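You operate a simulated robot arm through the tools that you are given. There is no shell and no other tool. Be economical: measure what you need, move in short steps, check, and stop when the job is done.

You run a simulated two-armed robot. Do the job below in one go: nothing can be reset, and whatever is moved stays where it is left.

TASK
Scrub the green crust off the white fitting base.
Fine: teal pull knob out first, in last; hold the base for pull and scrub; yellow brush, laid back. Set down upright: yellow brush. Where these are worked on the way, their far stop is far enough and under half their travel is too little: teal pull knob. What is to be rubbed or washed off counts as gone when no trace of it is left.

Only the result counts: the job must be done as asked and must still hold three seconds after the hand-in. Knocking over, shifting, dropping, spilling or breaking anything else fails it.

THE ROBOT
Two 7-joint arms with two-finger parallel grippers on one trunk, on a base that drives. Base frame: it is fixed to the floor where the robot stands at the start and does not move with it; the origin is under the middle of the robot, x ahead of it, y to its left, z up; the surface under the hand at the start is at about z = 850. Lengths are in mm, angles in rad, forces in N, time in s.
The left shoulder is at the start at [70, 163, 1145], the right one opposite. With the tool pointing down near the work surface each hand reaches from about 400 to 880 mm from the robot's upright axis, wherever it stands, measured 20 degrees to its own side. Places, roughly: teal pull knob [500, 0, 900]. Payload 3.43 kg a hand.
The TCP of each hand is the grasp point between the finger pads, 34 mm short of the fingertips. In the tool frame z runs along the fingers and y along their closing line. The gripper opens to 128 mm. The fingers are 24 mm wide and 12 mm thick; the gripper's body (48 by 130 mm) begins 96 mm behind the TCP.
Orientation is told as [roll, pitch, yaw] about the base's x, y, z axes, in that order, counted from this pose: with the fingers straight down and closing along the base's y, the tool's x points along the base's -x, its y along +y and its z along -z.

THE INTERFACE
- The arms move only by the tool drive_tool. It takes "left_moves", "right_moves" or both (then of equal length, played together; a hand with none holds still); each is text: rows parted by semicolons, each of 7 numbers parted by spaces: the shift along the tool's x, y, z in mm, then the turn, a rotation vector about the tool's x, y, z in rad, then the gripper command, from -1 (shut) to 1 (fully open), values between in proportion. In form: x y z wx wy wz jaw; .... A call has 1 to 8 rows; each row is the pose to reach, as a shift and turn from the pose commanded when the call began, along the tool's axes at that moment. Each row takes 0.2 s and may step no farther than 50 mm and 0.15 rad from the row before; otherwise, or with a gripper value out of range, the whole call is refused. A pose out of reach is approached as far as the arm can. The call stops where the force on the tool passes 90 N (or 10 N more than at its start, if that is more) or the arm is blocked; 0.2 s more then pass. The fingers move at their own pace (about 153 mm/s each) and stop on an object; they squeeze with about 24 N. The grip force told is the motor's: it shows also when the fingers shut on nothing. Time passes only in rows, and 0.2 s behind the last, so rows that repeat a pose let the fingers close. The reply holds the time, the measured pose of the TCP, the force on the tool along the base axes, the opening and the grip force, in the units named above and with some noise, with the torque about the TCP (base axes, N m) and any sound that the robot's microphone picked up, and new pictures: "pictures" is both (left out), scene, wrist or none (wrist: the cameras of the hands that moved).
- Cameras (640 x 400 px; columns grow to the right, rows downward): "scene" is now at [139.1, -23.9, 1386.9]; the picture's right is [-0.25, -0.97, 0.00], its down [-0.44, 0.12, -0.89] and it looks along [0.86, -0.23, -0.45] (base axes); focal length 247 px, centre (320, 200). "left" rides on the left gripper at [76, 11, -160] in its tool frame; the picture's right is [-0.15, 0.99, 0.00], its down [-0.88, -0.13, -0.46] and it looks along [-0.45, -0.07, 0.89] (tool axes); focal length 234 px, centre (320, 200). "right" rides on the right gripper at [76, -11, -160] in its tool frame; the picture's right is [0.15, 0.99, 0.00], its down [-0.88, 0.13, -0.46] and it looks along [-0.45, 0.07, 0.89] (tool axes); focal length 234 px, centre (320, 200). There is no depth. A picture from a camera that has moved, and an enlarged one, comes with that camera's place and axes in the base frame and with its lens.
- slide_trunk(by): slides the trunk up (or, below 0, down) by that many mm; the arms and the scene camera ride with it, the base frame stays. It gives what a move gives, with no picture.
- drive_base(legs): drives the robot by 1 to 6 legs, each [ahead, left, turn to the left] in mm, mm and rad, along the robot's own axes; the way and the turn of a leg run together, so that a leg with both is an arc; at most 1500 mm and 3.142 rad a leg. The arms and the cameras ride along, it lands a little off, and it stops where it bumps. It gives what a move gives, and a new picture of the scene camera.
- aim_head(pan, tilt): turns the head with the scene camera to pan (to the left, within 1.501 rad either way) and tilt (down, from -0.506 to 1.204), counted from straight ahead of the robot. It gives what a move gives, and a new picture of the scene camera.
- zoom(camera, box): a new picture of the part [left, top, right, bottom] of that camera's present view, enlarged. No time passes.
- hand_in(): hands the job in; it is judged then, once.

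Work in short steps. Places have to be worked out from the pictures, the camera data and where the tool is seen: move nearer, look again, correct. Check each grasp and each placing, and mend what went wrong. You have 120 turns and 260 pictures in all, those below and enlarged ones among them. Open the grippers and draw the arms clear of the work before you hand the job in, unless the task says otherwise; then end with one line.

The tools are called as a command line: name --argument value ..., lists and objects as JSON in quotes. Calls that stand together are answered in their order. drive_tool: Moves the arms, as the interface text tells. Its arguments: {"type":"object","properties":{"left_moves":{"type":"string"},"right_moves":{"type":"string"},"pictures":{"type":"string","enum":["both","scene","wrist","none"]}},"required":[]} The other tools are called the same way: slide_trunk (by) slides the trunk up or down; drive_base (legs) drives the base; aim_head (pan, tilt) turns the head that bears the scene camera; zoom (camera, box) takes an enlarged picture of a part of a camera's view; hand_in () hands the job in.

At the start:

```text
t: 0.0
left_eef_pos: [706.9, 148.2, 1161.0]
left_tcp_rot: [0.002, 0.0, -0.001]
left_wrist_force: [-0.2, 0.3, 0.4]
left_ft_torque: [0.02, 0.02, -0.02]
left_finger_gap: 127.9
left_gripper_force: 0.0
right_eef_pos: [492.9, -329.0, 1258.5]
right_tcp_rot: [0.0, 0.001, 0.002]
right_wrist_force: [0.3, 0.0, 0.6]
right_ft_torque: [0.0, 0.0, -0.01]
right_finger_gap: 127.9
right_gripper_force: 0.1
trunk travel left (down, up): [-625.0, 315.0]
robot x, y, heading: [-2.2, -4.1, 0.001]
head pan, tilt: [-0.258, 0.469]
```

scene: 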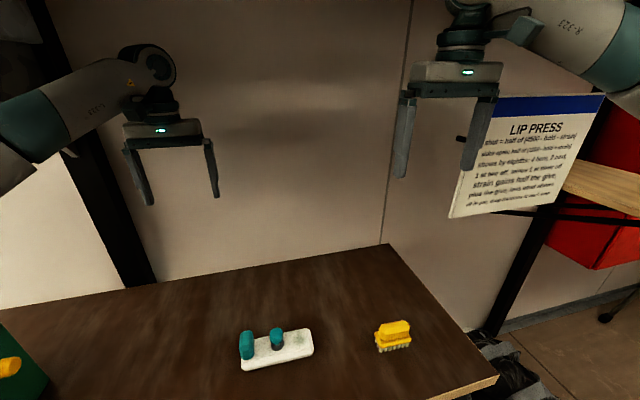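
right: 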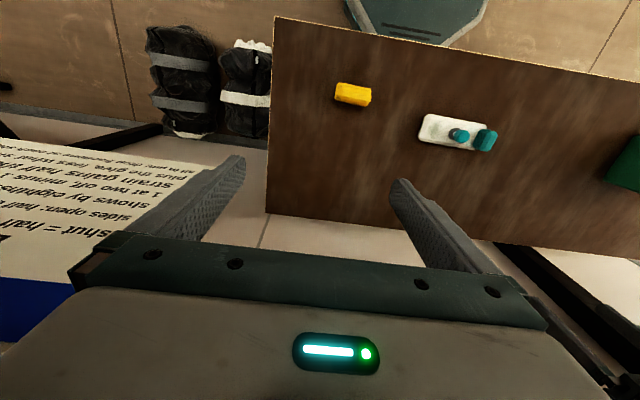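
left: 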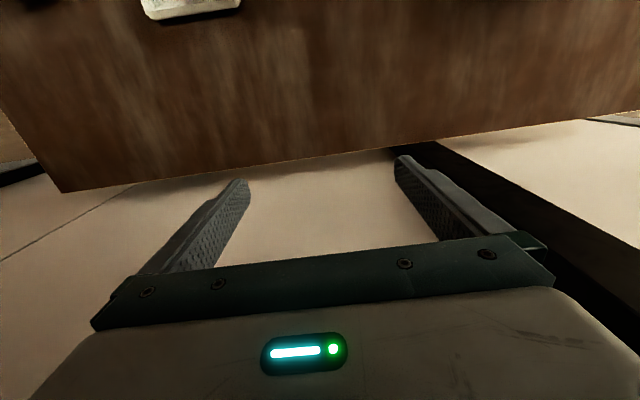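

The scene shows the white base with two teal items and a yellow brush. I'll zoom into those and the placard.

zoom --camera "scene" --box '[220, 300, 420, 400]'

zoom --camera "scene" --box '[440, 90, 610, 220]'

aim_head --pan 0.0 --tilt 0.95

```text
3.20 times, centred on (320, 350) of scene
camera zoom: at [139.1, -23.9, 1386.9], right [-0.25, -0.97, 0.0], down [-0.44, 0.12, -0.89], along [0.86, -0.23, -0.45], focal length 790 px, centre (320, -280)
```

zoom: 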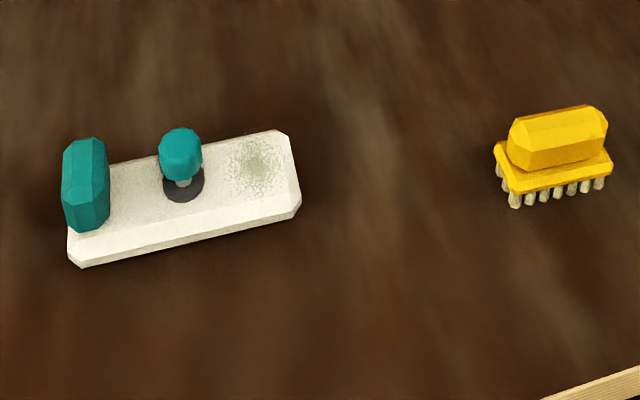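

```text
3.08 times, centred on (525, 155) of scene
camera zoom: at [139.1, -23.9, 1386.9], right [-0.25, -0.97, 0.0], down [-0.44, 0.12, -0.89], along [0.86, -0.23, -0.45], focal length 760 px, centre (-311, 338)
```

zoom: 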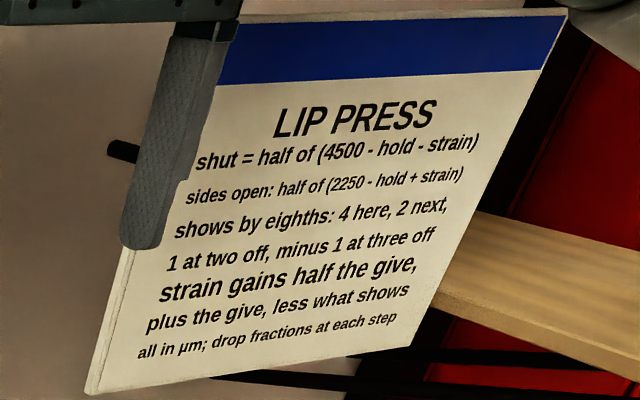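

```text
t: 0.9
left_eef_pos: [705.6, 147.0, 1161.2]
left_tcp_rot: [0.0, -0.002, 0.001]
left_wrist_force: [-0.4, 0.4, 0.4]
left_ft_torque: [-0.01, -0.01, -0.01]
left_finger_gap: 127.9
left_gripper_force: 0.1
right_eef_pos: [493.7, -329.4, 1259.3]
right_tcp_rot: [-0.001, 0.0, 0.0]
right_wrist_force: [0.2, 0.4, 0.5]
right_ft_torque: [0.02, 0.0, -0.03]
right_finger_gap: 128.2
right_gripper_force: 0.2
trunk travel left (down, up): [-625.0, 315.0]
robot x, y, heading: [4.4, 0.4, 0.001]
head pan, tilt: [0.0, 0.949]
camera scene: at [123.3, -0.6, 1346.8], right [0.0, -1.0, 0.0], down [-0.81, 0.0, -0.58], along [0.58, 0.0, -0.81], focal length 247 px, centre (320, 200)
```

scene: 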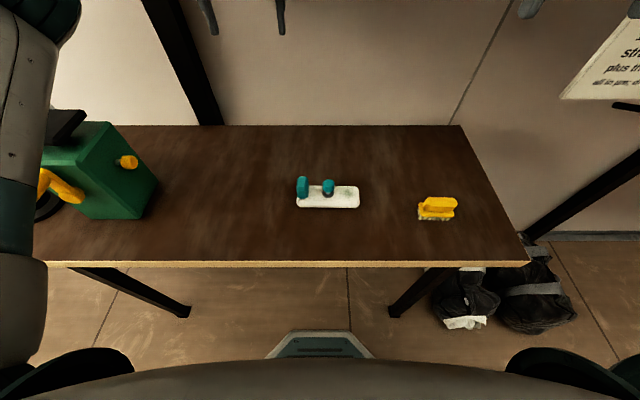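

The knob appears near (484,-19), the end handle near y≈43 and the brush near (438,-270). I'll bring the left hand back and down for a closer look.

drive_tool --left_moves "37 -5 10 0 0 0 1; 74 -10 20 0 0 0 1; 111 -15 30 0 0 0 1; 148 -20 40 0 0 0 1; 185 -25 50 0 0 0 1; 222 -30 60 0 0 0 1; 259 -35 70 0 0 0 1; 296 -40 80 0 0 0 1" --pictures "both"

zoom --camera "scene" --box '[280, 160, 380, 222]'

zoom --camera "scene" --box '[390, 180, 490, 242]'

```text
t: 2.7
left_eef_pos: [407.5, 106.8, 1081.0]
left_tcp_rot: [-0.001, -0.001, 0.001]
left_wrist_force: [-0.6, -0.3, -0.3]
left_ft_torque: [0.01, 0.01, 0.03]
left_finger_gap: 127.9
left_gripper_force: 0.0
right_eef_pos: [493.1, -330.2, 1258.9]
right_tcp_rot: [0.001, 0.0, 0.001]
right_wrist_force: [0.6, -1.0, -1.1]
right_ft_torque: [0.03, -0.01, 0.01]
right_finger_gap: 127.9
right_gripper_force: 0.1
trunk travel left (down, up): [-625.0, 315.0]
robot x, y, heading: [0.4, 0.6, 0.003]
head pan, tilt: [0.0, 0.949]
camera scene: at [122.8, -1.0, 1346.8], right [0.0, -1.0, 0.0], down [-0.81, 0.0, -0.58], along [0.58, 0.0, -0.81], focal length 247 px, centre (320, 200)
camera left: at [333.5, 118.2, 1240.2], right [0.15, 0.99, 0.0], down [0.88, -0.13, 0.46], along [0.45, -0.07, -0.89], focal length 234 px, centre (320, 200)
```

scene: 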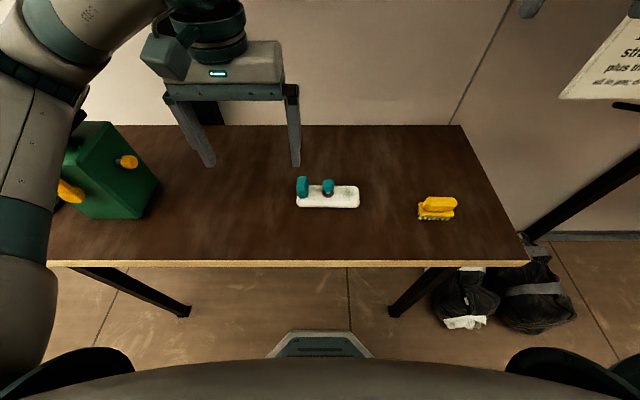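
left: 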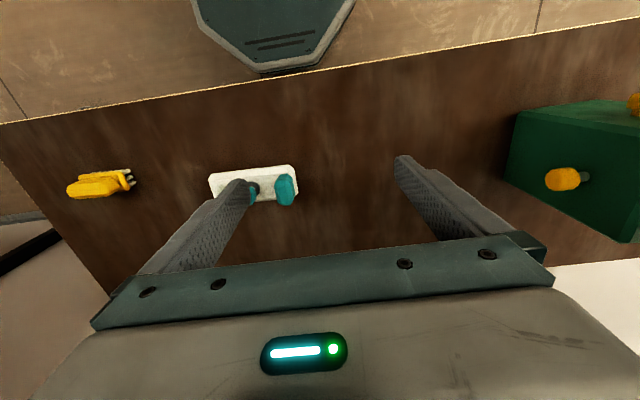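

```text
6.40 times, centred on (330, 191) of scene
camera zoom: at [122.8, -1.0, 1346.8], right [0.0, -1.0, 0.0], down [-0.81, 0.0, -0.58], along [0.58, 0.0, -0.81], focal length 1580 px, centre (256, 258)
```

zoom: 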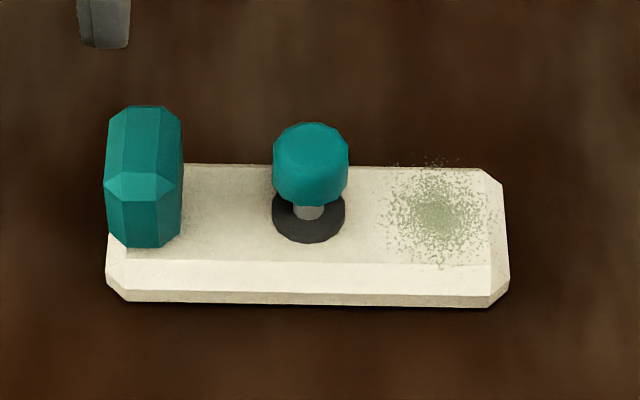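

```text
6.40 times, centred on (440, 211) of scene
camera zoom: at [122.8, -1.0, 1346.8], right [0.0, -1.0, 0.0], down [-0.81, 0.0, -0.58], along [0.58, 0.0, -0.81], focal length 1580 px, centre (-448, 130)
```

zoom: 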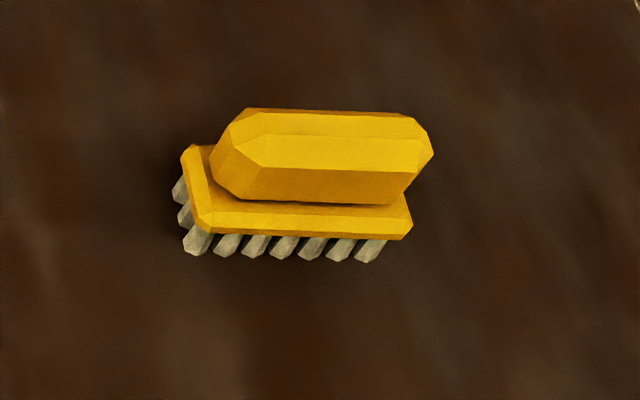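

Geometry is clear: handle at about (490,41), 39 by 29 mm; knob at (487,-21). Both have room for fingers closing along x, with the cameras turned outward, so I'll yaw the hands (left −90°, right +90°) while moving near.

drive_tool --left_moves "-10 1 0 0 0 0.148 1; -20 2 0 0 0 0.296 1; -30 4 0 0 0 0.444 1; -40 6 0 0 0 0.592 1; -50 8 0 0 0 0.74 1; -60 10 0 0 0 0.888 1; -70 12 0 0 0 1.036 1; -80 14 0 0 0 1.184 1" --right_moves "6 5 15 0 0 -0.148 1; 12 10 30 0 0 -0.296 1; 18 15 45 0 0 -0.444 1; 24 20 60 0 0 -0.592 1; 30 25 75 0 0 -0.74 1; 36 30 90 0 0 -0.888 1; 42 35 105 0 0 -1.036 1; 50 40 120 0 0 -1.184 1" --pictures "none"

```text
t: 4.5
left_eef_pos: [489.7, 121.7, 1080.1]
left_tcp_rot: [-0.003, 0.0, -1.186]
left_wrist_force: [-0.2, -0.9, -0.1]
left_ft_torque: [-0.02, 0.01, 0.02]
left_finger_gap: 128.0
left_gripper_force: 0.1
right_eef_pos: [441.6, -285.8, 1138.5]
right_tcp_rot: [-0.001, -0.001, 1.184]
right_wrist_force: [0.3, -0.3, -0.5]
right_ft_torque: [0.0, -0.02, 0.02]
right_finger_gap: 128.1
right_gripper_force: 0.0
trunk travel left (down, up): [-625.0, 315.0]
robot x, y, heading: [-0.8, 1.5, -0.004]
head pan, tilt: [0.0, 0.949]
```

Turning works; I'll finish the last 0.387 rad and look.

drive_tool --left_moves "0 0 10 0 0 0.13 1; 0 0 20 0 0 0.26 1; 0 0 30 0 0 0.386 1; 0 0 30 0 0 0.386 1" --right_moves "0 0 20 0 0 -0.13 1; 0 0 40 0 0 -0.26 1; 0 0 60 0 0 -0.386 1; 0 0 60 0 0 -0.386 1"

```text
t: 5.5
left_eef_pos: [452.9, 109.0, 1056.0]
left_tcp_rot: [0.012, 0.001, -1.566]
left_wrist_force: [-1.8, -0.1, 0.4]
left_ft_torque: [-0.02, -0.02, 0.01]
left_finger_gap: 128.0
left_gripper_force: 0.0
left hand out of reach, approached as far as the arm can: row 3, 4
right_eef_pos: [375.5, -225.2, 1077.6]
right_tcp_rot: [-0.005, 0.001, 1.569]
right_wrist_force: [0.1, 0.8, -0.7]
right_ft_torque: [0.04, -0.01, 0.03]
right_finger_gap: 128.2
right_gripper_force: 0.0
right hand out of reach, approached as far as the arm can: row 1, 2, 3, 4
trunk travel left (down, up): [-625.0, 315.0]
robot x, y, heading: [0.0, 0.4, -0.0]
head pan, tilt: [0.0, 0.949]
camera scene: at [117.5, 0.8, 1348.6], right [0.0, -1.0, 0.0], down [-0.81, 0.0, -0.59], along [0.59, 0.0, -0.81], focal length 247 px, centre (320, 200)
camera right: at [386.5, -300.1, 1237.3], right [-0.99, -0.15, 0.0], down [-0.13, 0.88, 0.45], along [-0.06, 0.45, -0.89], focal length 234 px, centre (320, 200)
camera left: at [462.6, 184.5, 1215.7], right [0.99, -0.14, 0.01], down [-0.13, -0.88, 0.45], along [-0.06, -0.45, -0.89], focal length 234 px, centre (320, 200)
```

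scene: 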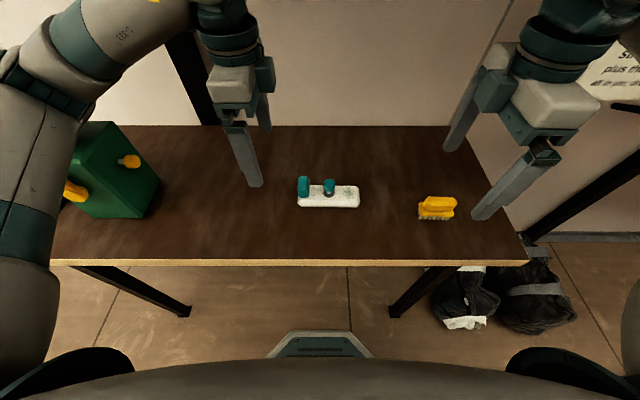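
right: 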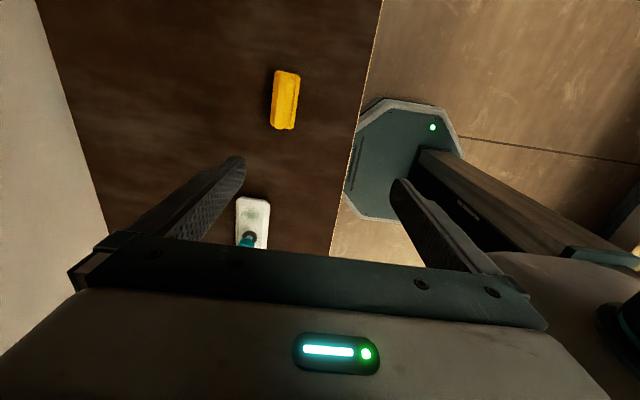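
left: 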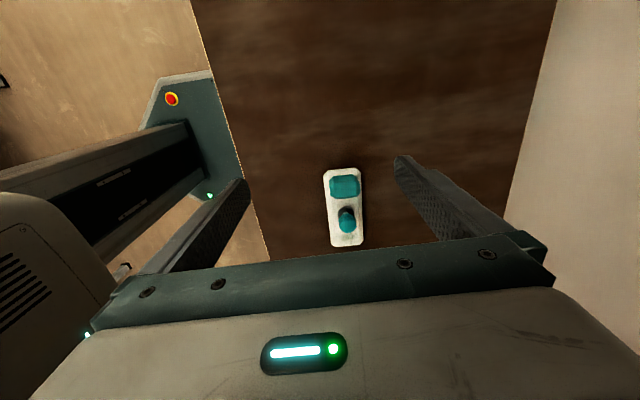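

At ±90° yaw the arms ran short this close in. I'll back the base 150 mm so the arms work farther out, then retry.

drive_base --legs '[[-150, 0, 0]]'

```text
t: 6.9
left_eef_pos: [307.7, 107.2, 1049.2]
left_tcp_rot: [0.001, 0.0, -1.568]
left_wrist_force: [0.1, -0.7, -1.2]
left_ft_torque: [0.01, 0.01, -0.04]
left_finger_gap: 128.2
left_gripper_force: 0.1
right_eef_pos: [231.1, -226.9, 1075.1]
right_tcp_rot: [0.0, -0.001, 1.568]
right_wrist_force: [0.1, -0.5, -0.3]
right_ft_torque: [0.02, -0.01, -0.02]
right_finger_gap: 128.0
right_gripper_force: 0.1
trunk travel left (down, up): [-625.0, 315.0]
robot x, y, heading: [-150.6, 2.7, 0.002]
head pan, tilt: [0.0, 0.949]
camera scene: at [-25.9, -0.9, 1346.6], right [0.0, -1.0, 0.0], down [-0.81, 0.0, -0.58], along [0.58, 0.0, -0.81], focal length 247 px, centre (320, 200)
```

scene: 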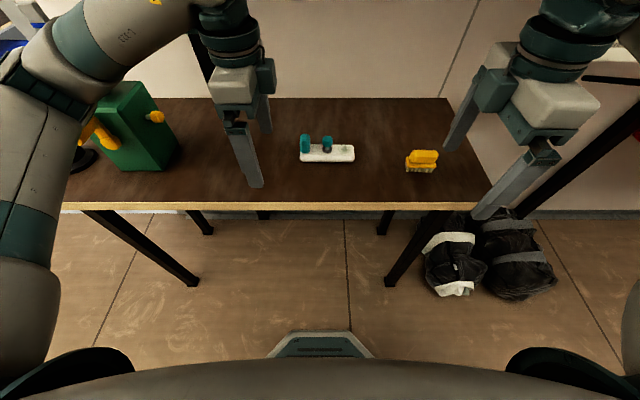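

Now push both hands forward to above the handle side and the brush.

drive_tool --left_moves "0 30 0 0 0 0 1; 0 60 0 0 0 0 1; 0 90 0 0 0 0 1; 0 120 0 0 0 0 1; 0 150 0 0 0 0 1; 0 150 0 0 0 0 1" --right_moves "0 -35 0 0 0 0 1; 0 -70 0 0 0 0 1; 0 -105 0 0 0 0 1; 0 -140 0 0 0 0 1; 0 -175 0 0 0 0 1; 0 -175 0 0 0 0 1" --pictures "both"

```text
t: 8.3
left_eef_pos: [322.2, 77.8, 1051.9]
left_tcp_rot: [0.0, 0.0, -1.566]
left_wrist_force: [-1.1, 0.1, 0.1]
left_ft_torque: [-0.03, -0.03, 0.01]
left_finger_gap: 127.9
left_gripper_force: 0.1
left hand out of reach, approached as far as the arm can: row 1, 2, 3, 4, 5, 6
right_eef_pos: [275.5, -168.3, 1071.3]
right_tcp_rot: [0.0, 0.001, 1.567]
right_wrist_force: [0.2, 0.6, -0.5]
right_ft_torque: [-0.02, 0.04, 0.01]
right_finger_gap: 128.2
right_gripper_force: 0.1
right hand out of reach, approached as far as the arm can: row 1, 2, 3, 4, 5, 6
trunk travel left (down, up): [-625.0, 315.0]
robot x, y, heading: [-150.0, -0.1, -0.001]
head pan, tilt: [0.0, 0.949]
camera scene: at [-25.7, -0.7, 1346.7], right [0.0, -1.0, 0.0], down [-0.81, 0.0, -0.58], along [0.58, 0.0, -0.81], focal length 247 px, centre (320, 200)
camera right: at [287.5, -243.4, 1230.5], right [-0.99, -0.14, 0.0], down [-0.13, 0.88, 0.46], along [-0.06, 0.45, -0.89], focal length 234 px, centre (320, 200)
camera left: at [331.4, 152.2, 1211.4], right [0.99, -0.14, 0.0], down [-0.13, -0.88, 0.46], along [-0.06, -0.45, -0.89], focal length 234 px, centre (320, 200)
```

scene: 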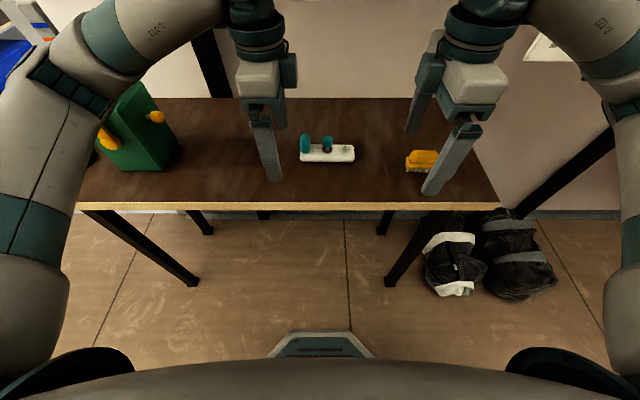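
right: 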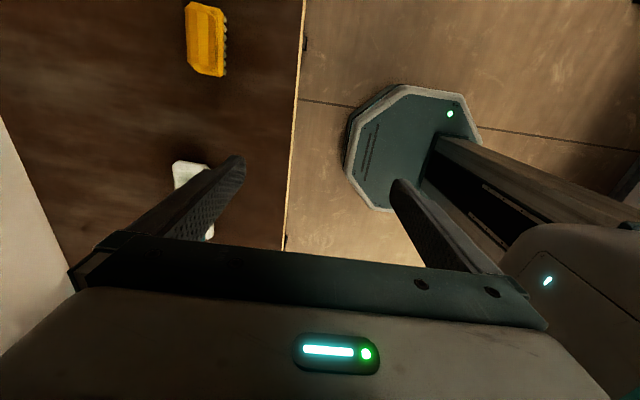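
left: 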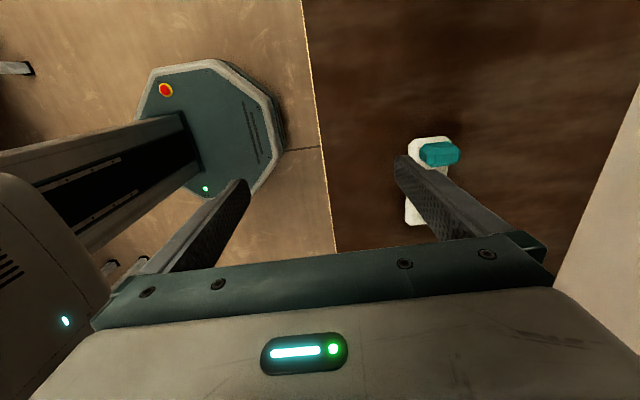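

Yaw toward ±90° is joint-limited, so instead I'll turn the robot body: stand at about (-44,-185), heading 0.4. The right hand's +90° then becomes about +67° relative to the body.

drive_base --legs '[[0, -185, 0], [0, 0, 0.4], [97, -41, 0]]'

```text
t: 11.9
left_eef_pos: [334.7, 70.6, 1059.8]
left_tcp_rot: [0.018, -0.01, -1.172]
left_wrist_force: [0.7, 0.2, -0.8]
left_ft_torque: [-0.05, 0.01, 0.05]
left_finger_gap: 127.9
left_gripper_force: 0.0
right_eef_pos: [387.3, -172.3, 1073.3]
right_tcp_rot: [0.004, 0.011, 1.961]
right_wrist_force: [0.6, 0.5, -0.2]
right_ft_torque: [-0.02, 0.01, -0.02]
right_finger_gap: 128.0
right_gripper_force: 0.0
trunk travel left (down, up): [-625.0, 315.0]
robot x, y, heading: [-50.7, -183.6, 0.392]
head pan, tilt: [0.0, 0.949]
stopped in leg 3: the robot was blocked; the commanded pose is now the measured one
camera scene: at [40.7, -133.2, 1349.5], right [0.38, -0.92, 0.01], down [-0.74, -0.32, -0.59], along [0.55, 0.22, -0.81], focal length 247 px, centre (320, 200)
```

scene: 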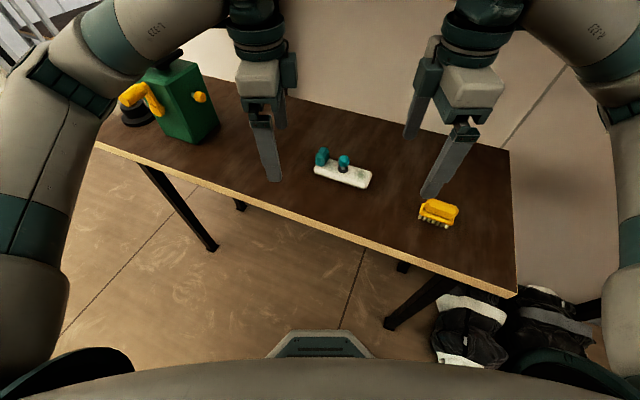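

The base stopped about 7 mm short of the target, blocked, likely near the table leg or bags. I'll back off a little to clear the contact and look.

drive_base --legs '[[-20, 0, 0]]'

aim_head --pan -0.4 --tilt 1.15

```text
t: 12.7
left_eef_pos: [329.6, 61.4, 1053.7]
left_tcp_rot: [0.003, -0.001, -1.167]
left_wrist_force: [0.0, 0.3, 0.4]
left_ft_torque: [-0.01, -0.03, 0.01]
left_finger_gap: 128.0
left_gripper_force: 0.1
right_eef_pos: [382.4, -182.1, 1065.9]
right_tcp_rot: [0.017, 0.004, 1.965]
right_wrist_force: [-0.4, -0.1, 0.8]
right_ft_torque: [-0.01, -0.03, -0.01]
right_finger_gap: 127.7
right_gripper_force: 0.1
trunk travel left (down, up): [-625.0, 315.0]
robot x, y, heading: [-71.4, -194.8, 0.396]
head pan, tilt: [0.0, 0.949]
camera scene: at [40.1, -144.3, 1346.7], right [0.39, -0.92, 0.0], down [-0.75, -0.32, -0.58], along [0.54, 0.22, -0.81], focal length 247 px, centre (320, 200)
```

scene: 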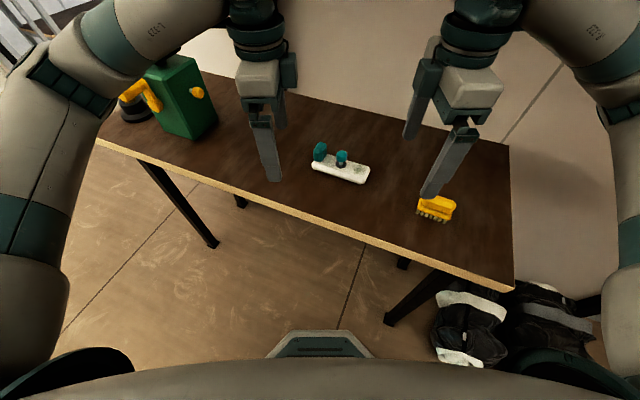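

```text
t: 13.6
left_eef_pos: [331.8, 62.5, 1053.4]
left_tcp_rot: [0.004, -0.003, -1.167]
left_wrist_force: [0.4, -0.4, 0.0]
left_ft_torque: [-0.03, -0.03, -0.03]
left_finger_gap: 128.0
left_gripper_force: 0.1
right_eef_pos: [382.9, -182.8, 1065.7]
right_tcp_rot: [0.018, 0.005, 1.966]
right_wrist_force: [0.3, -0.7, -0.7]
right_ft_torque: [0.0, -0.01, 0.02]
right_finger_gap: 127.9
right_gripper_force: 0.1
trunk travel left (down, up): [-625.0, 315.0]
robot x, y, heading: [-67.1, -191.6, 0.4]
head pan, tilt: [-0.4, 1.15]
camera scene: at [32.7, -172.7, 1333.7], right [0.0, -1.0, 0.0], down [-0.91, 0.0, -0.41], along [0.41, 0.0, -0.91], focal length 247 px, centre (320, 200)
```

scene: 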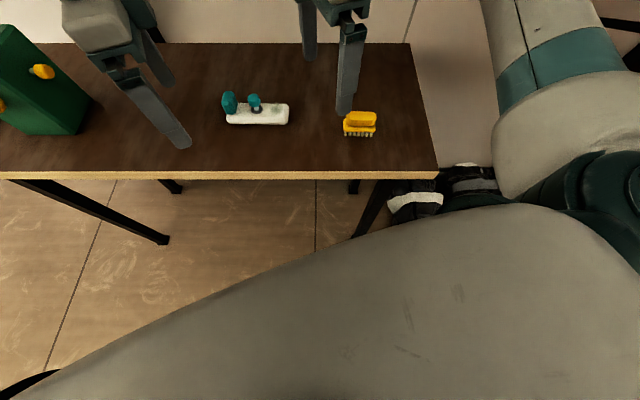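

Objects look undisturbed. Now I'll set the left yaw to 0 (moving forward 60) and the right yaw to +90° above the brush.

drive_tool --left_moves "-3 7 0 0 0 -0.146 1; -6 14 0 0 0 -0.292 1; -9 21 0 0 0 -0.438 1; -12 28 0 0 0 -0.584 1; -15 35 0 0 0 -0.73 1; -18 42 0 0 0 -0.876 1; -21 49 0 0 0 -1.022 1; -24 55 0 0 0 -1.167 1" --right_moves "13 -2 0 0 0 0.05 1; 26 -4 0 0 0 0.1 1; 39 -6 0 0 0 0.15 1; 52 -8 0 0 0 0.2 1; 65 -10 0 0 0 0.25 1; 78 -12 0 0 0 0.3 1; 91 -15 0 0 0 0.35 1; 102 -17 0 0 0 0.396 1"

```text
t: 15.4
left_eef_pos: [394.1, 59.4, 1052.9]
left_tcp_rot: [0.003, -0.002, 0.001]
left_wrist_force: [0.2, 0.5, 0.1]
left_ft_torque: [0.0, -0.02, 0.03]
left_finger_gap: 128.2
left_gripper_force: 0.1
right_eef_pos: [441.5, -272.7, 1063.9]
right_tcp_rot: [0.017, 0.009, 1.57]
right_wrist_force: [0.8, -1.1, 0.2]
right_ft_torque: [0.03, -0.01, 0.03]
right_finger_gap: 128.0
right_gripper_force: 0.0
trunk travel left (down, up): [-625.0, 315.0]
robot x, y, heading: [-67.5, -194.9, 0.396]
head pan, tilt: [-0.4, 1.15]
camera scene: at [37.3, -174.9, 1333.4], right [0.0, -1.0, 0.0], down [-0.91, 0.0, -0.41], along [0.41, 0.0, -0.91], focal length 247 px, centre (320, 200)
camera right: at [455.9, -345.6, 1223.5], right [-0.99, -0.14, 0.02], down [-0.12, 0.88, 0.45], along [-0.08, 0.44, -0.89], focal length 234 px, centre (320, 200)
camera left: at [318.3, 69.3, 1212.1], right [0.14, 0.99, 0.0], down [0.88, -0.13, 0.46], along [0.45, -0.06, -0.89], focal length 234 px, centre (320, 200)
```

scene: 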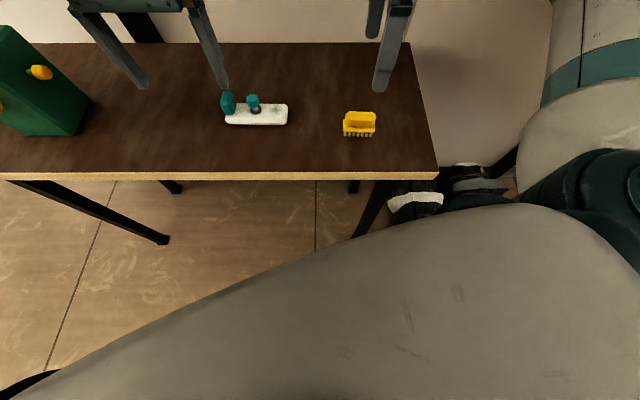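
right: 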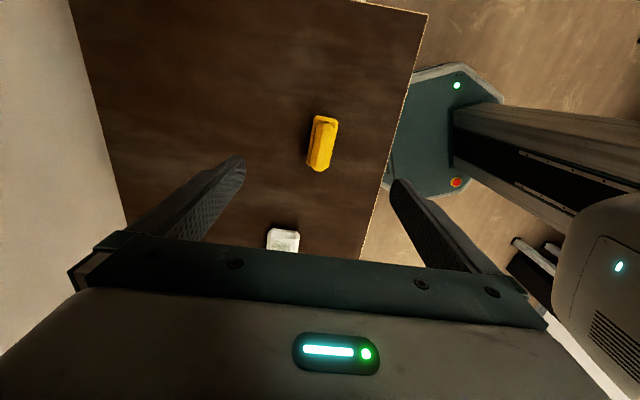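
left: 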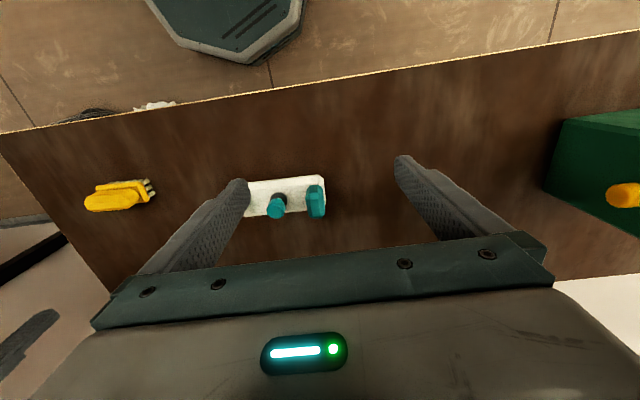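

All reachable now. Next I'll tilt the left hand 0.8 rad (fingers pointing forward-down, body toward the robot), narrow the jaws to about 50 mm, and go to the pre-grasp at (421,41,960).

drive_tool --left_moves "-4 -2 13 0 -0.115 0 -0.22; -8 -5 26 0 -0.23 0 -0.22; -12 -8 39 0 -0.345 0 -0.22; -16 -11 52 0 -0.46 0 -0.22; -20 -14 65 0 -0.575 0 -0.22; -24 -16 79 0 -0.69 0 -0.22; -27 -18 93 0 -0.8 0 -0.22; -27 -18 93 0 -0.8 0 -0.22"

```text
t: 17.2
left_eef_pos: [421.5, 40.9, 960.7]
left_tcp_rot: [0.0, -0.802, 0.002]
left_wrist_force: [0.0, -0.4, 0.6]
left_ft_torque: [-0.01, 0.01, -0.01]
left_finger_gap: 49.9
left_gripper_force: 0.1
right_eef_pos: [442.0, -270.9, 1063.9]
right_tcp_rot: [0.018, 0.007, 1.569]
right_wrist_force: [-1.0, -0.4, -0.5]
right_ft_torque: [-0.02, -0.01, -0.02]
right_finger_gap: 128.0
right_gripper_force: 0.1
trunk travel left (down, up): [-625.0, 315.0]
robot x, y, heading: [-69.8, -194.2, 0.396]
head pan, tilt: [-0.4, 1.15]
camera scene: at [37.2, -174.6, 1333.4], right [0.0, -1.0, 0.0], down [-0.91, 0.0, -0.41], along [0.41, 0.0, -0.91], focal length 247 px, centre (320, 200)
camera left: at [253.6, 51.3, 1015.8], right [0.1, 0.99, 0.1], down [0.28, -0.13, 0.95], along [0.95, -0.07, -0.29], focal length 234 px, centre (320, 200)
```

scene: 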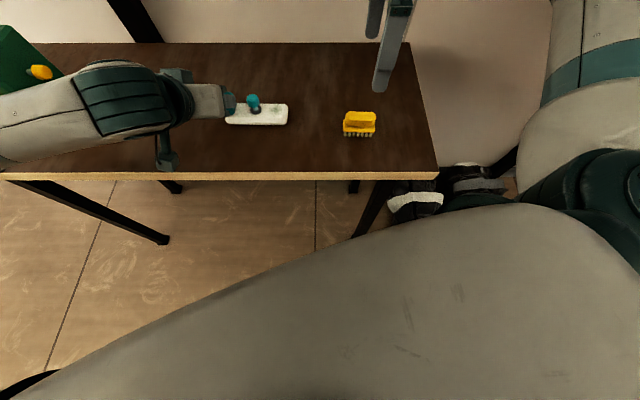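
left: 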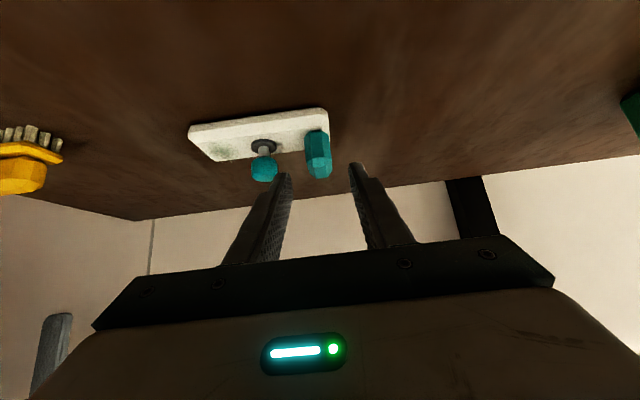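

The handle appears at y≈39, top ≈908. I'll advance along the tool axis to TCP ≈ (480,39,908) with jaws at 50.

drive_tool --left_moves "-1 -1 20 0 0 0 -0.22; -1 -1 40 0 0 0 -0.22; -2 -2 60 0 0 0 -0.22; -3 -2 79 0 0 0 -0.22"

zoom --camera "left" --box '[200, 80, 440, 230]'

zoom --camera "scene" --box '[180, 70, 310, 150]'

```text
t: 18.2
left_eef_pos: [479.1, 40.5, 905.7]
left_tcp_rot: [0.002, -0.803, -0.001]
left_wrist_force: [0.7, 0.6, 0.8]
left_ft_torque: [-0.03, -0.08, 0.05]
left_finger_gap: 50.3
left_gripper_force: 0.0
right_eef_pos: [441.0, -272.5, 1064.2]
right_tcp_rot: [0.018, 0.008, 1.568]
right_wrist_force: [-0.3, -0.9, -0.1]
right_ft_torque: [-0.01, 0.01, -0.01]
right_finger_gap: 127.9
right_gripper_force: 0.1
trunk travel left (down, up): [-625.0, 315.0]
robot x, y, heading: [-66.4, -193.0, 0.397]
head pan, tilt: [-0.4, 1.15]
camera scene: at [37.0, -174.4, 1333.5], right [0.0, -1.0, 0.0], down [-0.91, 0.0, -0.41], along [0.41, 0.0, -0.91], focal length 247 px, centre (320, 200)
camera left: at [312.6, 50.2, 962.5], right [0.1, 0.99, 0.11], down [0.28, -0.13, 0.95], along [0.95, -0.07, -0.29], focal length 234 px, centre (320, 200)
```

scene: 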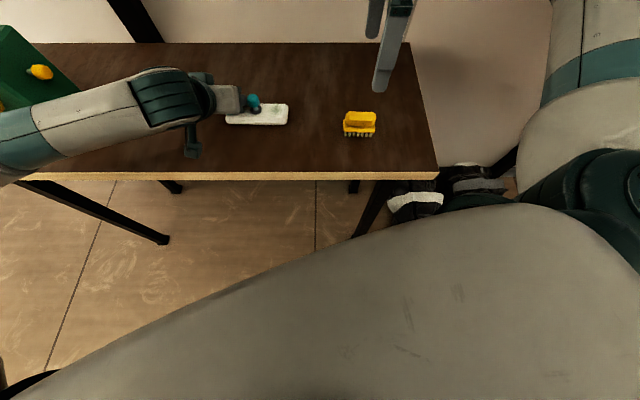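
left: 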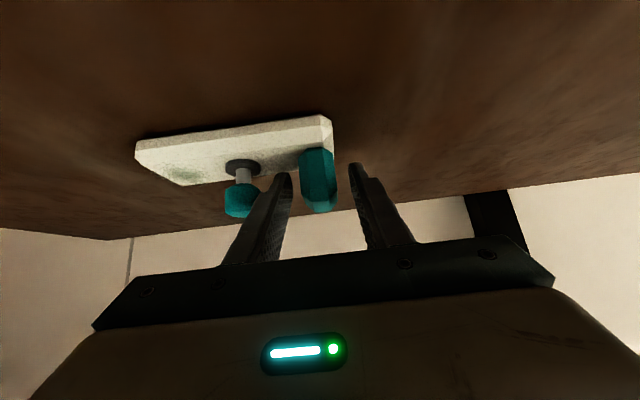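

```text
2.67 times, centred on (320, 155) of left
camera zoom: at [312.6, 50.2, 962.5], right [0.1, 0.99, 0.11], down [0.28, -0.13, 0.95], along [0.95, -0.07, -0.29], focal length 624 px, centre (320, 320)
```

zoom: 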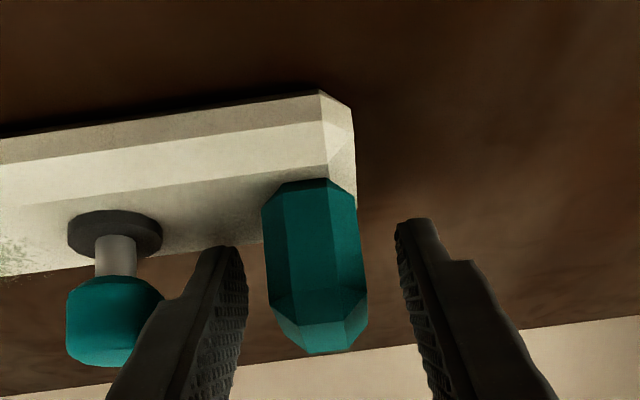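

```text
4.92 times, centred on (245, 110) of scene
camera zoom: at [37.0, -174.4, 1333.5], right [0.0, -1.0, 0.0], down [-0.91, 0.0, -0.41], along [0.41, 0.0, -0.91], focal length 1215 px, centre (689, 643)
```

zoom: 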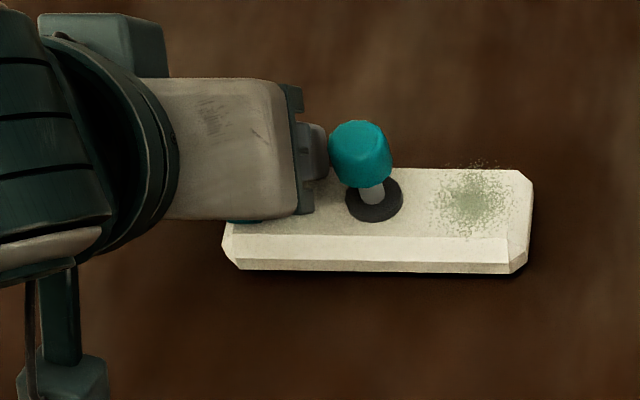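

The handle is centred between the fingers, slightly deeper in x (centre ≈494). I'll advance 10 mm in x and close.

drive_tool --left_moves "-7 -1 7 0 0 0 -0.22; -7 -1 7 0 0 0 -0.5; -7 -1 7 0 0 0 -1; -7 -1 7 0 0 0 -1; -7 -1 7 0 0 0 -1"

zoom --camera "left" --box '[200, 80, 440, 230]'

```text
t: 19.4
left_eef_pos: [489.8, 38.8, 906.3]
left_tcp_rot: [0.001, -0.801, -0.003]
left_wrist_force: [-1.2, 0.4, 0.0]
left_ft_torque: [0.0, -0.07, -0.05]
left_finger_gap: 25.9
left_gripper_force: 24.2
right_eef_pos: [440.9, -271.6, 1064.4]
right_tcp_rot: [0.018, 0.01, 1.569]
right_wrist_force: [-0.2, 0.5, 0.4]
right_ft_torque: [-0.03, -0.01, 0.0]
right_finger_gap: 128.1
right_gripper_force: 0.1
trunk travel left (down, up): [-625.0, 315.0]
robot x, y, heading: [-70.2, -193.7, 0.399]
head pan, tilt: [-0.4, 1.15]
camera scene: at [37.1, -174.4, 1333.4], right [0.0, -1.0, 0.0], down [-0.91, 0.0, -0.41], along [0.41, 0.0, -0.91], focal length 247 px, centre (320, 200)
camera left: at [322.1, 49.2, 962.7], right [0.1, 0.99, 0.11], down [0.29, -0.13, 0.95], along [0.95, -0.07, -0.3], focal length 234 px, centre (320, 200)
```

scene: 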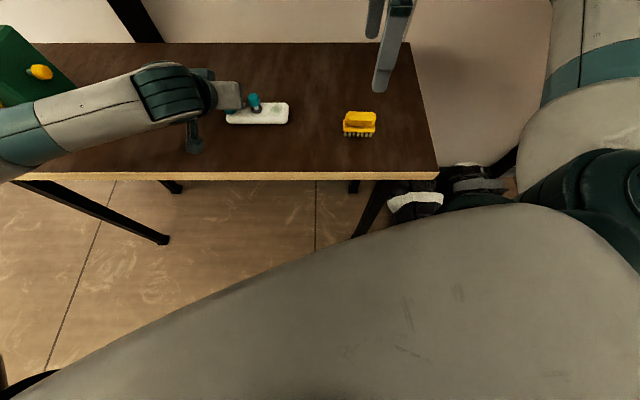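
left: 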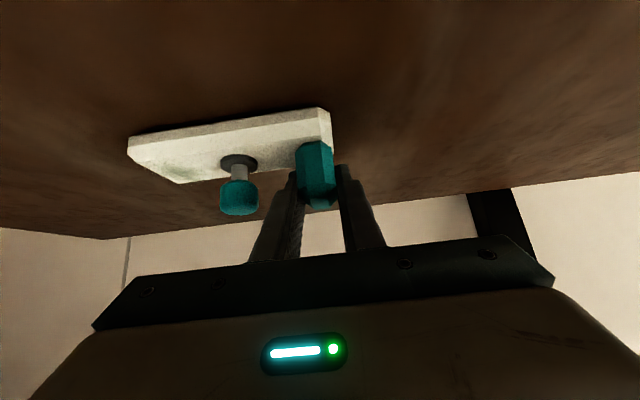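

```text
2.67 times, centred on (320, 155) of left
camera zoom: at [322.1, 49.2, 962.7], right [0.1, 0.99, 0.11], down [0.29, -0.13, 0.95], along [0.95, -0.07, -0.3], focal length 624 px, centre (320, 320)
```

zoom: 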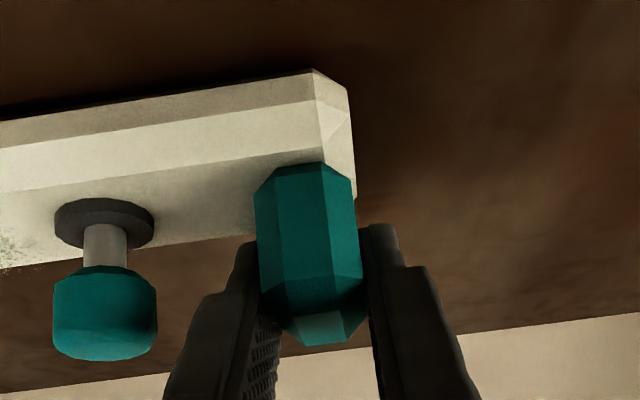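

The base is firmly held (gap 25.9 mm). Knob judged at (490,-21), z≈887–913. I'll bring the right hand to a pre-grasp at (490,-62,1000), leaning 0.4 rad toward −y so it clears the left hand, with jaws ~60.

drive_tool --left_moves "0 0 0 0 0 0 -1; 0 0 0 0 0 0 -1; 0 0 0 0 0 0 -1; 0 0 0 0 0 0 -1; 0 0 0 0 0 0 -1; 0 0 0 0 0 0 -1; 0 0 0 0 0 0 -1" --right_moves "-35 -8 5 0 -0.07 0 -0.06; -70 -16 12 0 -0.14 0 -0.06; -105 -24 24 0 -0.21 0 -0.06; -140 -32 38 0 -0.28 0 -0.06; -175 -40 52 0 -0.34 0 -0.06; -210 -49 64 0 -0.4 0 -0.06; -210 -49 64 0 -0.4 0 -0.06"

zoom --camera "right" --box '[200, 80, 440, 230]'

zoom --camera "scene" --box '[180, 30, 380, 155]'

```text
t: 21.0
left_eef_pos: [488.1, 37.8, 907.1]
left_tcp_rot: [0.001, -0.803, -0.001]
left_wrist_force: [0.3, 0.5, -0.3]
left_ft_torque: [0.09, -0.02, -0.03]
left_finger_gap: 25.8
left_gripper_force: 24.2
right_eef_pos: [488.9, -62.3, 998.2]
right_tcp_rot: [0.019, -0.393, 1.562]
right_wrist_force: [0.4, -0.8, -0.3]
right_ft_torque: [0.01, -0.04, 0.02]
right_finger_gap: 60.1
right_gripper_force: 0.0
trunk travel left (down, up): [-625.0, 315.0]
robot x, y, heading: [-67.4, -193.8, 0.397]
head pan, tilt: [-0.4, 1.15]
camera scene: at [35.9, -174.6, 1333.5], right [0.0, -1.0, 0.0], down [-0.91, 0.0, -0.41], along [0.41, 0.0, -0.91], focal length 247 px, centre (320, 200)
camera right: at [501.1, -192.8, 1115.4], right [-0.99, -0.13, -0.04], down [-0.12, 0.64, 0.76], along [-0.08, 0.76, -0.65], focal length 234 px, centre (320, 200)
camera left: at [321.2, 49.1, 963.0], right [0.1, 0.99, 0.11], down [0.28, -0.13, 0.95], along [0.95, -0.07, -0.29], focal length 234 px, centre (320, 200)
```

scene: 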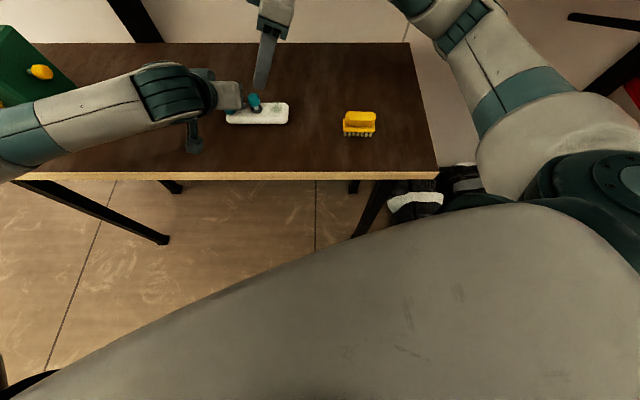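
right: 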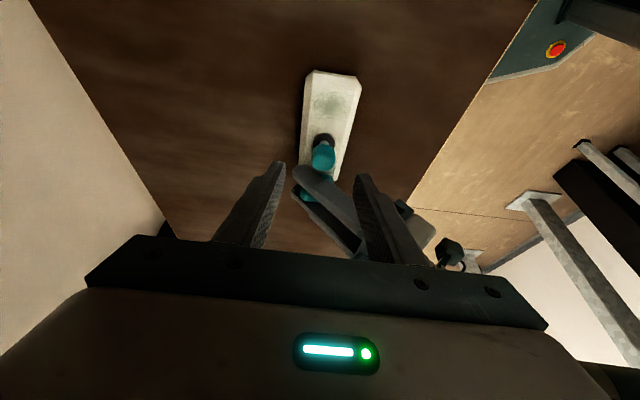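
left: 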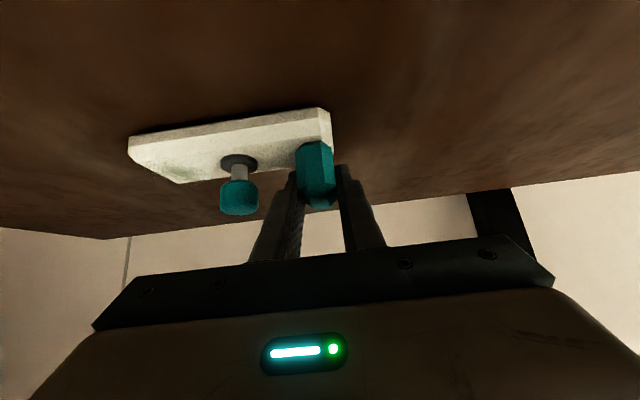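

```text
2.67 times, centred on (320, 155) of right
camera zoom: at [501.1, -192.8, 1115.4], right [-0.99, -0.13, -0.04], down [-0.12, 0.64, 0.76], along [-0.08, 0.76, -0.65], focal length 624 px, centre (320, 320)
```

zoom: 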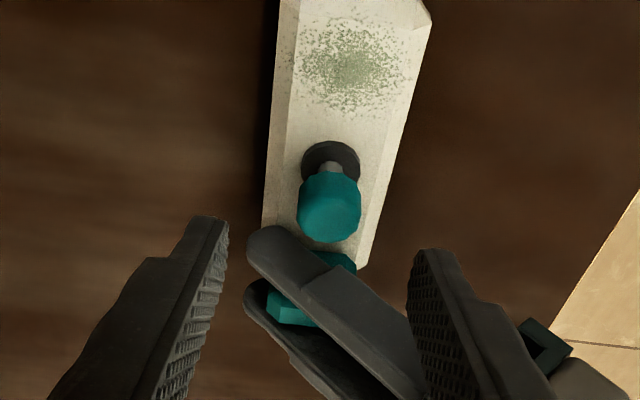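

```text
3.20 times, centred on (280, 92) of scene
camera zoom: at [35.9, -174.6, 1333.5], right [0.0, -1.0, 0.0], down [-0.91, 0.0, -0.41], along [0.41, 0.0, -0.91], focal length 790 px, centre (448, 544)
```

zoom: 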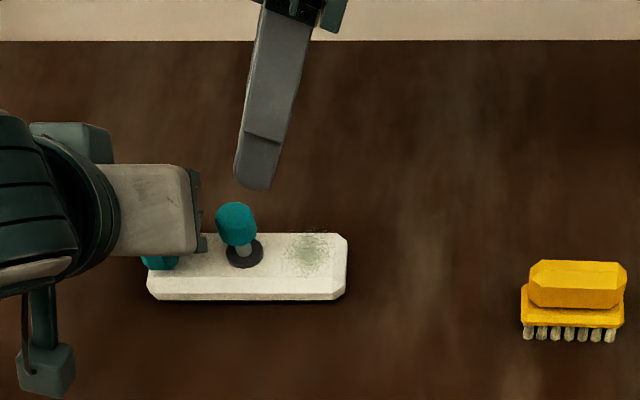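

Knob at about (486,-20), and the path is clear. I'll descend along the tool axis to (486,-22,908).

drive_tool --left_moves "0 0 0 0 0 0 -1; 0 0 0 0 0 0 -1; 0 0 0 0 0 0 -1; 0 0 0 0 0 0 -1" --right_moves "-1 1 25 0 0 0 -0.06; -1 2 50 0 0 0 -0.06; -2 3 75 0 0 0 -0.06; -2 3 96 0 0 0 -0.06"

zoom --camera "left" --box '[130, 80, 370, 230]'

zoom --camera "right" --box '[200, 80, 440, 230]'

```text
t: 22.0
left_eef_pos: [489.9, 40.0, 907.7]
left_tcp_rot: [0.002, -0.802, 0.0]
left_wrist_force: [0.8, 0.6, -0.2]
left_ft_torque: [-0.01, -0.11, 0.02]
left_finger_gap: 25.9
left_gripper_force: 23.9
right_eef_pos: [484.7, -22.8, 909.9]
right_tcp_rot: [0.018, -0.393, 1.561]
right_wrist_force: [-0.1, -1.2, 1.1]
right_ft_torque: [0.0, 0.07, 0.04]
right_finger_gap: 60.1
right_gripper_force: 0.4
trunk travel left (down, up): [-625.0, 315.0]
robot x, y, heading: [-68.3, -193.8, 0.402]
head pan, tilt: [-0.4, 1.15]
camera scene: at [37.3, -174.2, 1333.4], right [0.0, -1.0, 0.0], down [-0.91, 0.0, -0.41], along [0.41, 0.0, -0.91], focal length 247 px, centre (320, 200)
camera right: at [498.4, -153.5, 1027.4], right [-0.99, -0.13, -0.04], down [-0.12, 0.64, 0.76], along [-0.08, 0.76, -0.65], focal length 234 px, centre (320, 200)
camera left: at [322.3, 49.5, 962.8], right [0.1, 0.99, 0.11], down [0.28, -0.13, 0.95], along [0.95, -0.07, -0.3], focal length 234 px, centre (320, 200)
```

scene: 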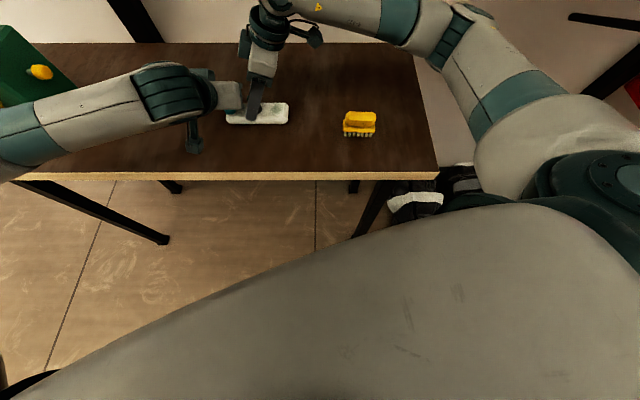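
right: 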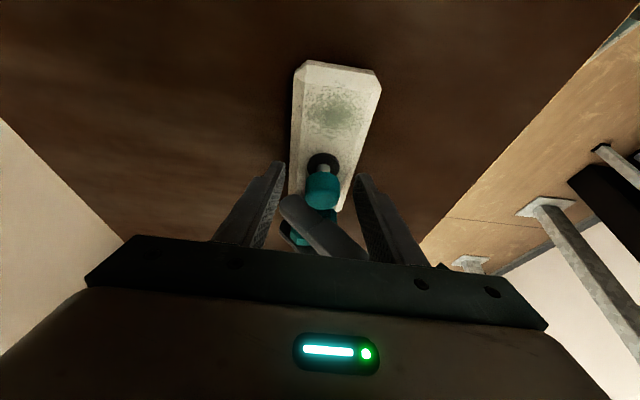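
left: 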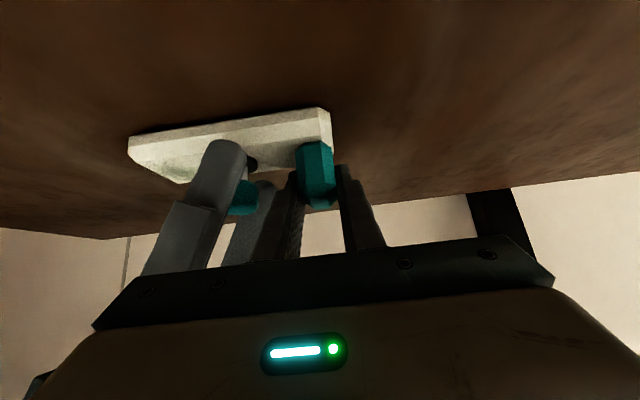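

```text
2.67 times, centred on (250, 155) of left
camera zoom: at [322.3, 49.5, 962.8], right [0.1, 0.99, 0.11], down [0.28, -0.13, 0.95], along [0.95, -0.07, -0.3], focal length 624 px, centre (507, 320)
```

zoom: 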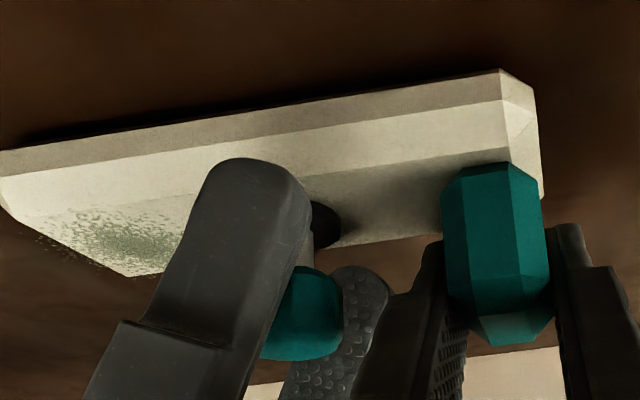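

```text
2.67 times, centred on (320, 155) of right
camera zoom: at [498.4, -153.5, 1027.4], right [-0.99, -0.13, -0.04], down [-0.12, 0.64, 0.76], along [-0.08, 0.76, -0.65], focal length 624 px, centre (320, 320)
```

zoom: 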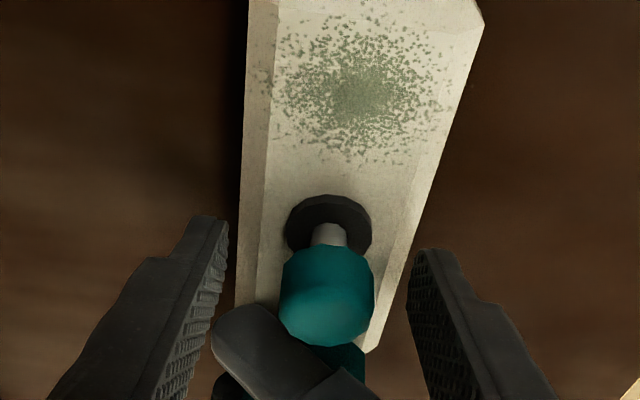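

The knob sits right between the pads at the TCP. Close on it.

drive_tool --left_moves "0 0 0 0 0 0 -1; 0 0 0 0 0 0 -1; 0 0 0 0 0 0 -1; 0 0 0 0 0 0 -1" --right_moves "0 0 0 0 0 0 -0.4; 0 0 0 0 0 0 -1; 0 0 0 0 0 0 -1; 0 0 0 0 0 0 -1" --pictures "wrist"

```text
t: 23.0
left_eef_pos: [491.8, 39.6, 906.5]
left_tcp_rot: [0.003, -0.804, 0.001]
left_wrist_force: [11.3, 1.4, -6.0]
left_ft_torque: [0.01, 0.02, 0.4]
left_finger_gap: 25.9
left_gripper_force: 23.9
right_eef_pos: [480.8, -22.3, 911.0]
right_tcp_rot: [0.025, -0.393, 1.568]
right_wrist_force: [-10.1, -2.7, 12.6]
right_ft_torque: [-0.09, -0.29, 0.24]
right_finger_gap: 27.0
right_gripper_force: 24.1
trunk travel left (down, up): [-625.0, 315.0]
robot x, y, heading: [-71.0, -192.9, 0.397]
head pan, tilt: [-0.4, 1.15]
camera right: at [496.0, -152.5, 1028.0], right [-0.99, -0.14, -0.04], down [-0.12, 0.64, 0.76], along [-0.09, 0.76, -0.65], focal length 234 px, centre (320, 200)
camera left: at [322.9, 49.7, 962.6], right [0.1, 0.99, 0.11], down [0.28, -0.13, 0.95], along [0.95, -0.06, -0.29], focal length 234 px, centre (320, 200)
```

right: 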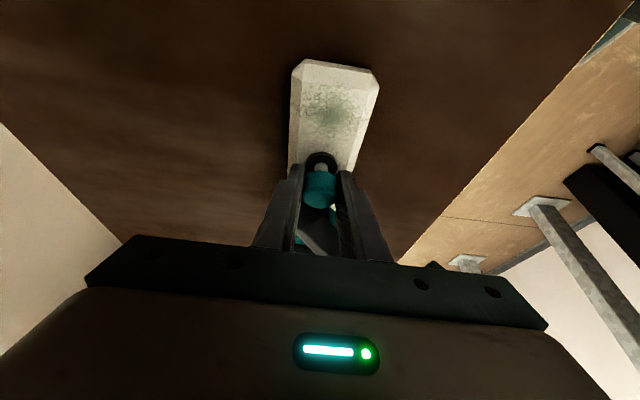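
left: 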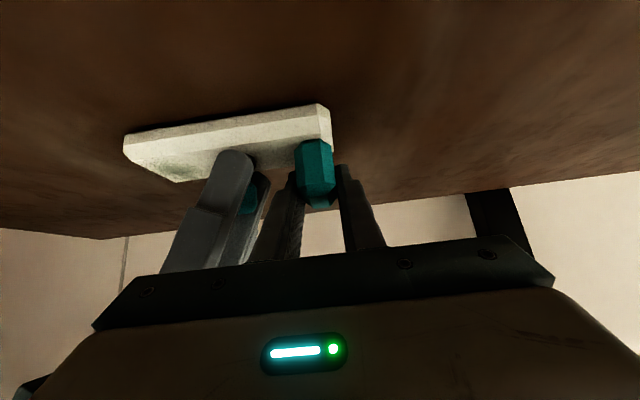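

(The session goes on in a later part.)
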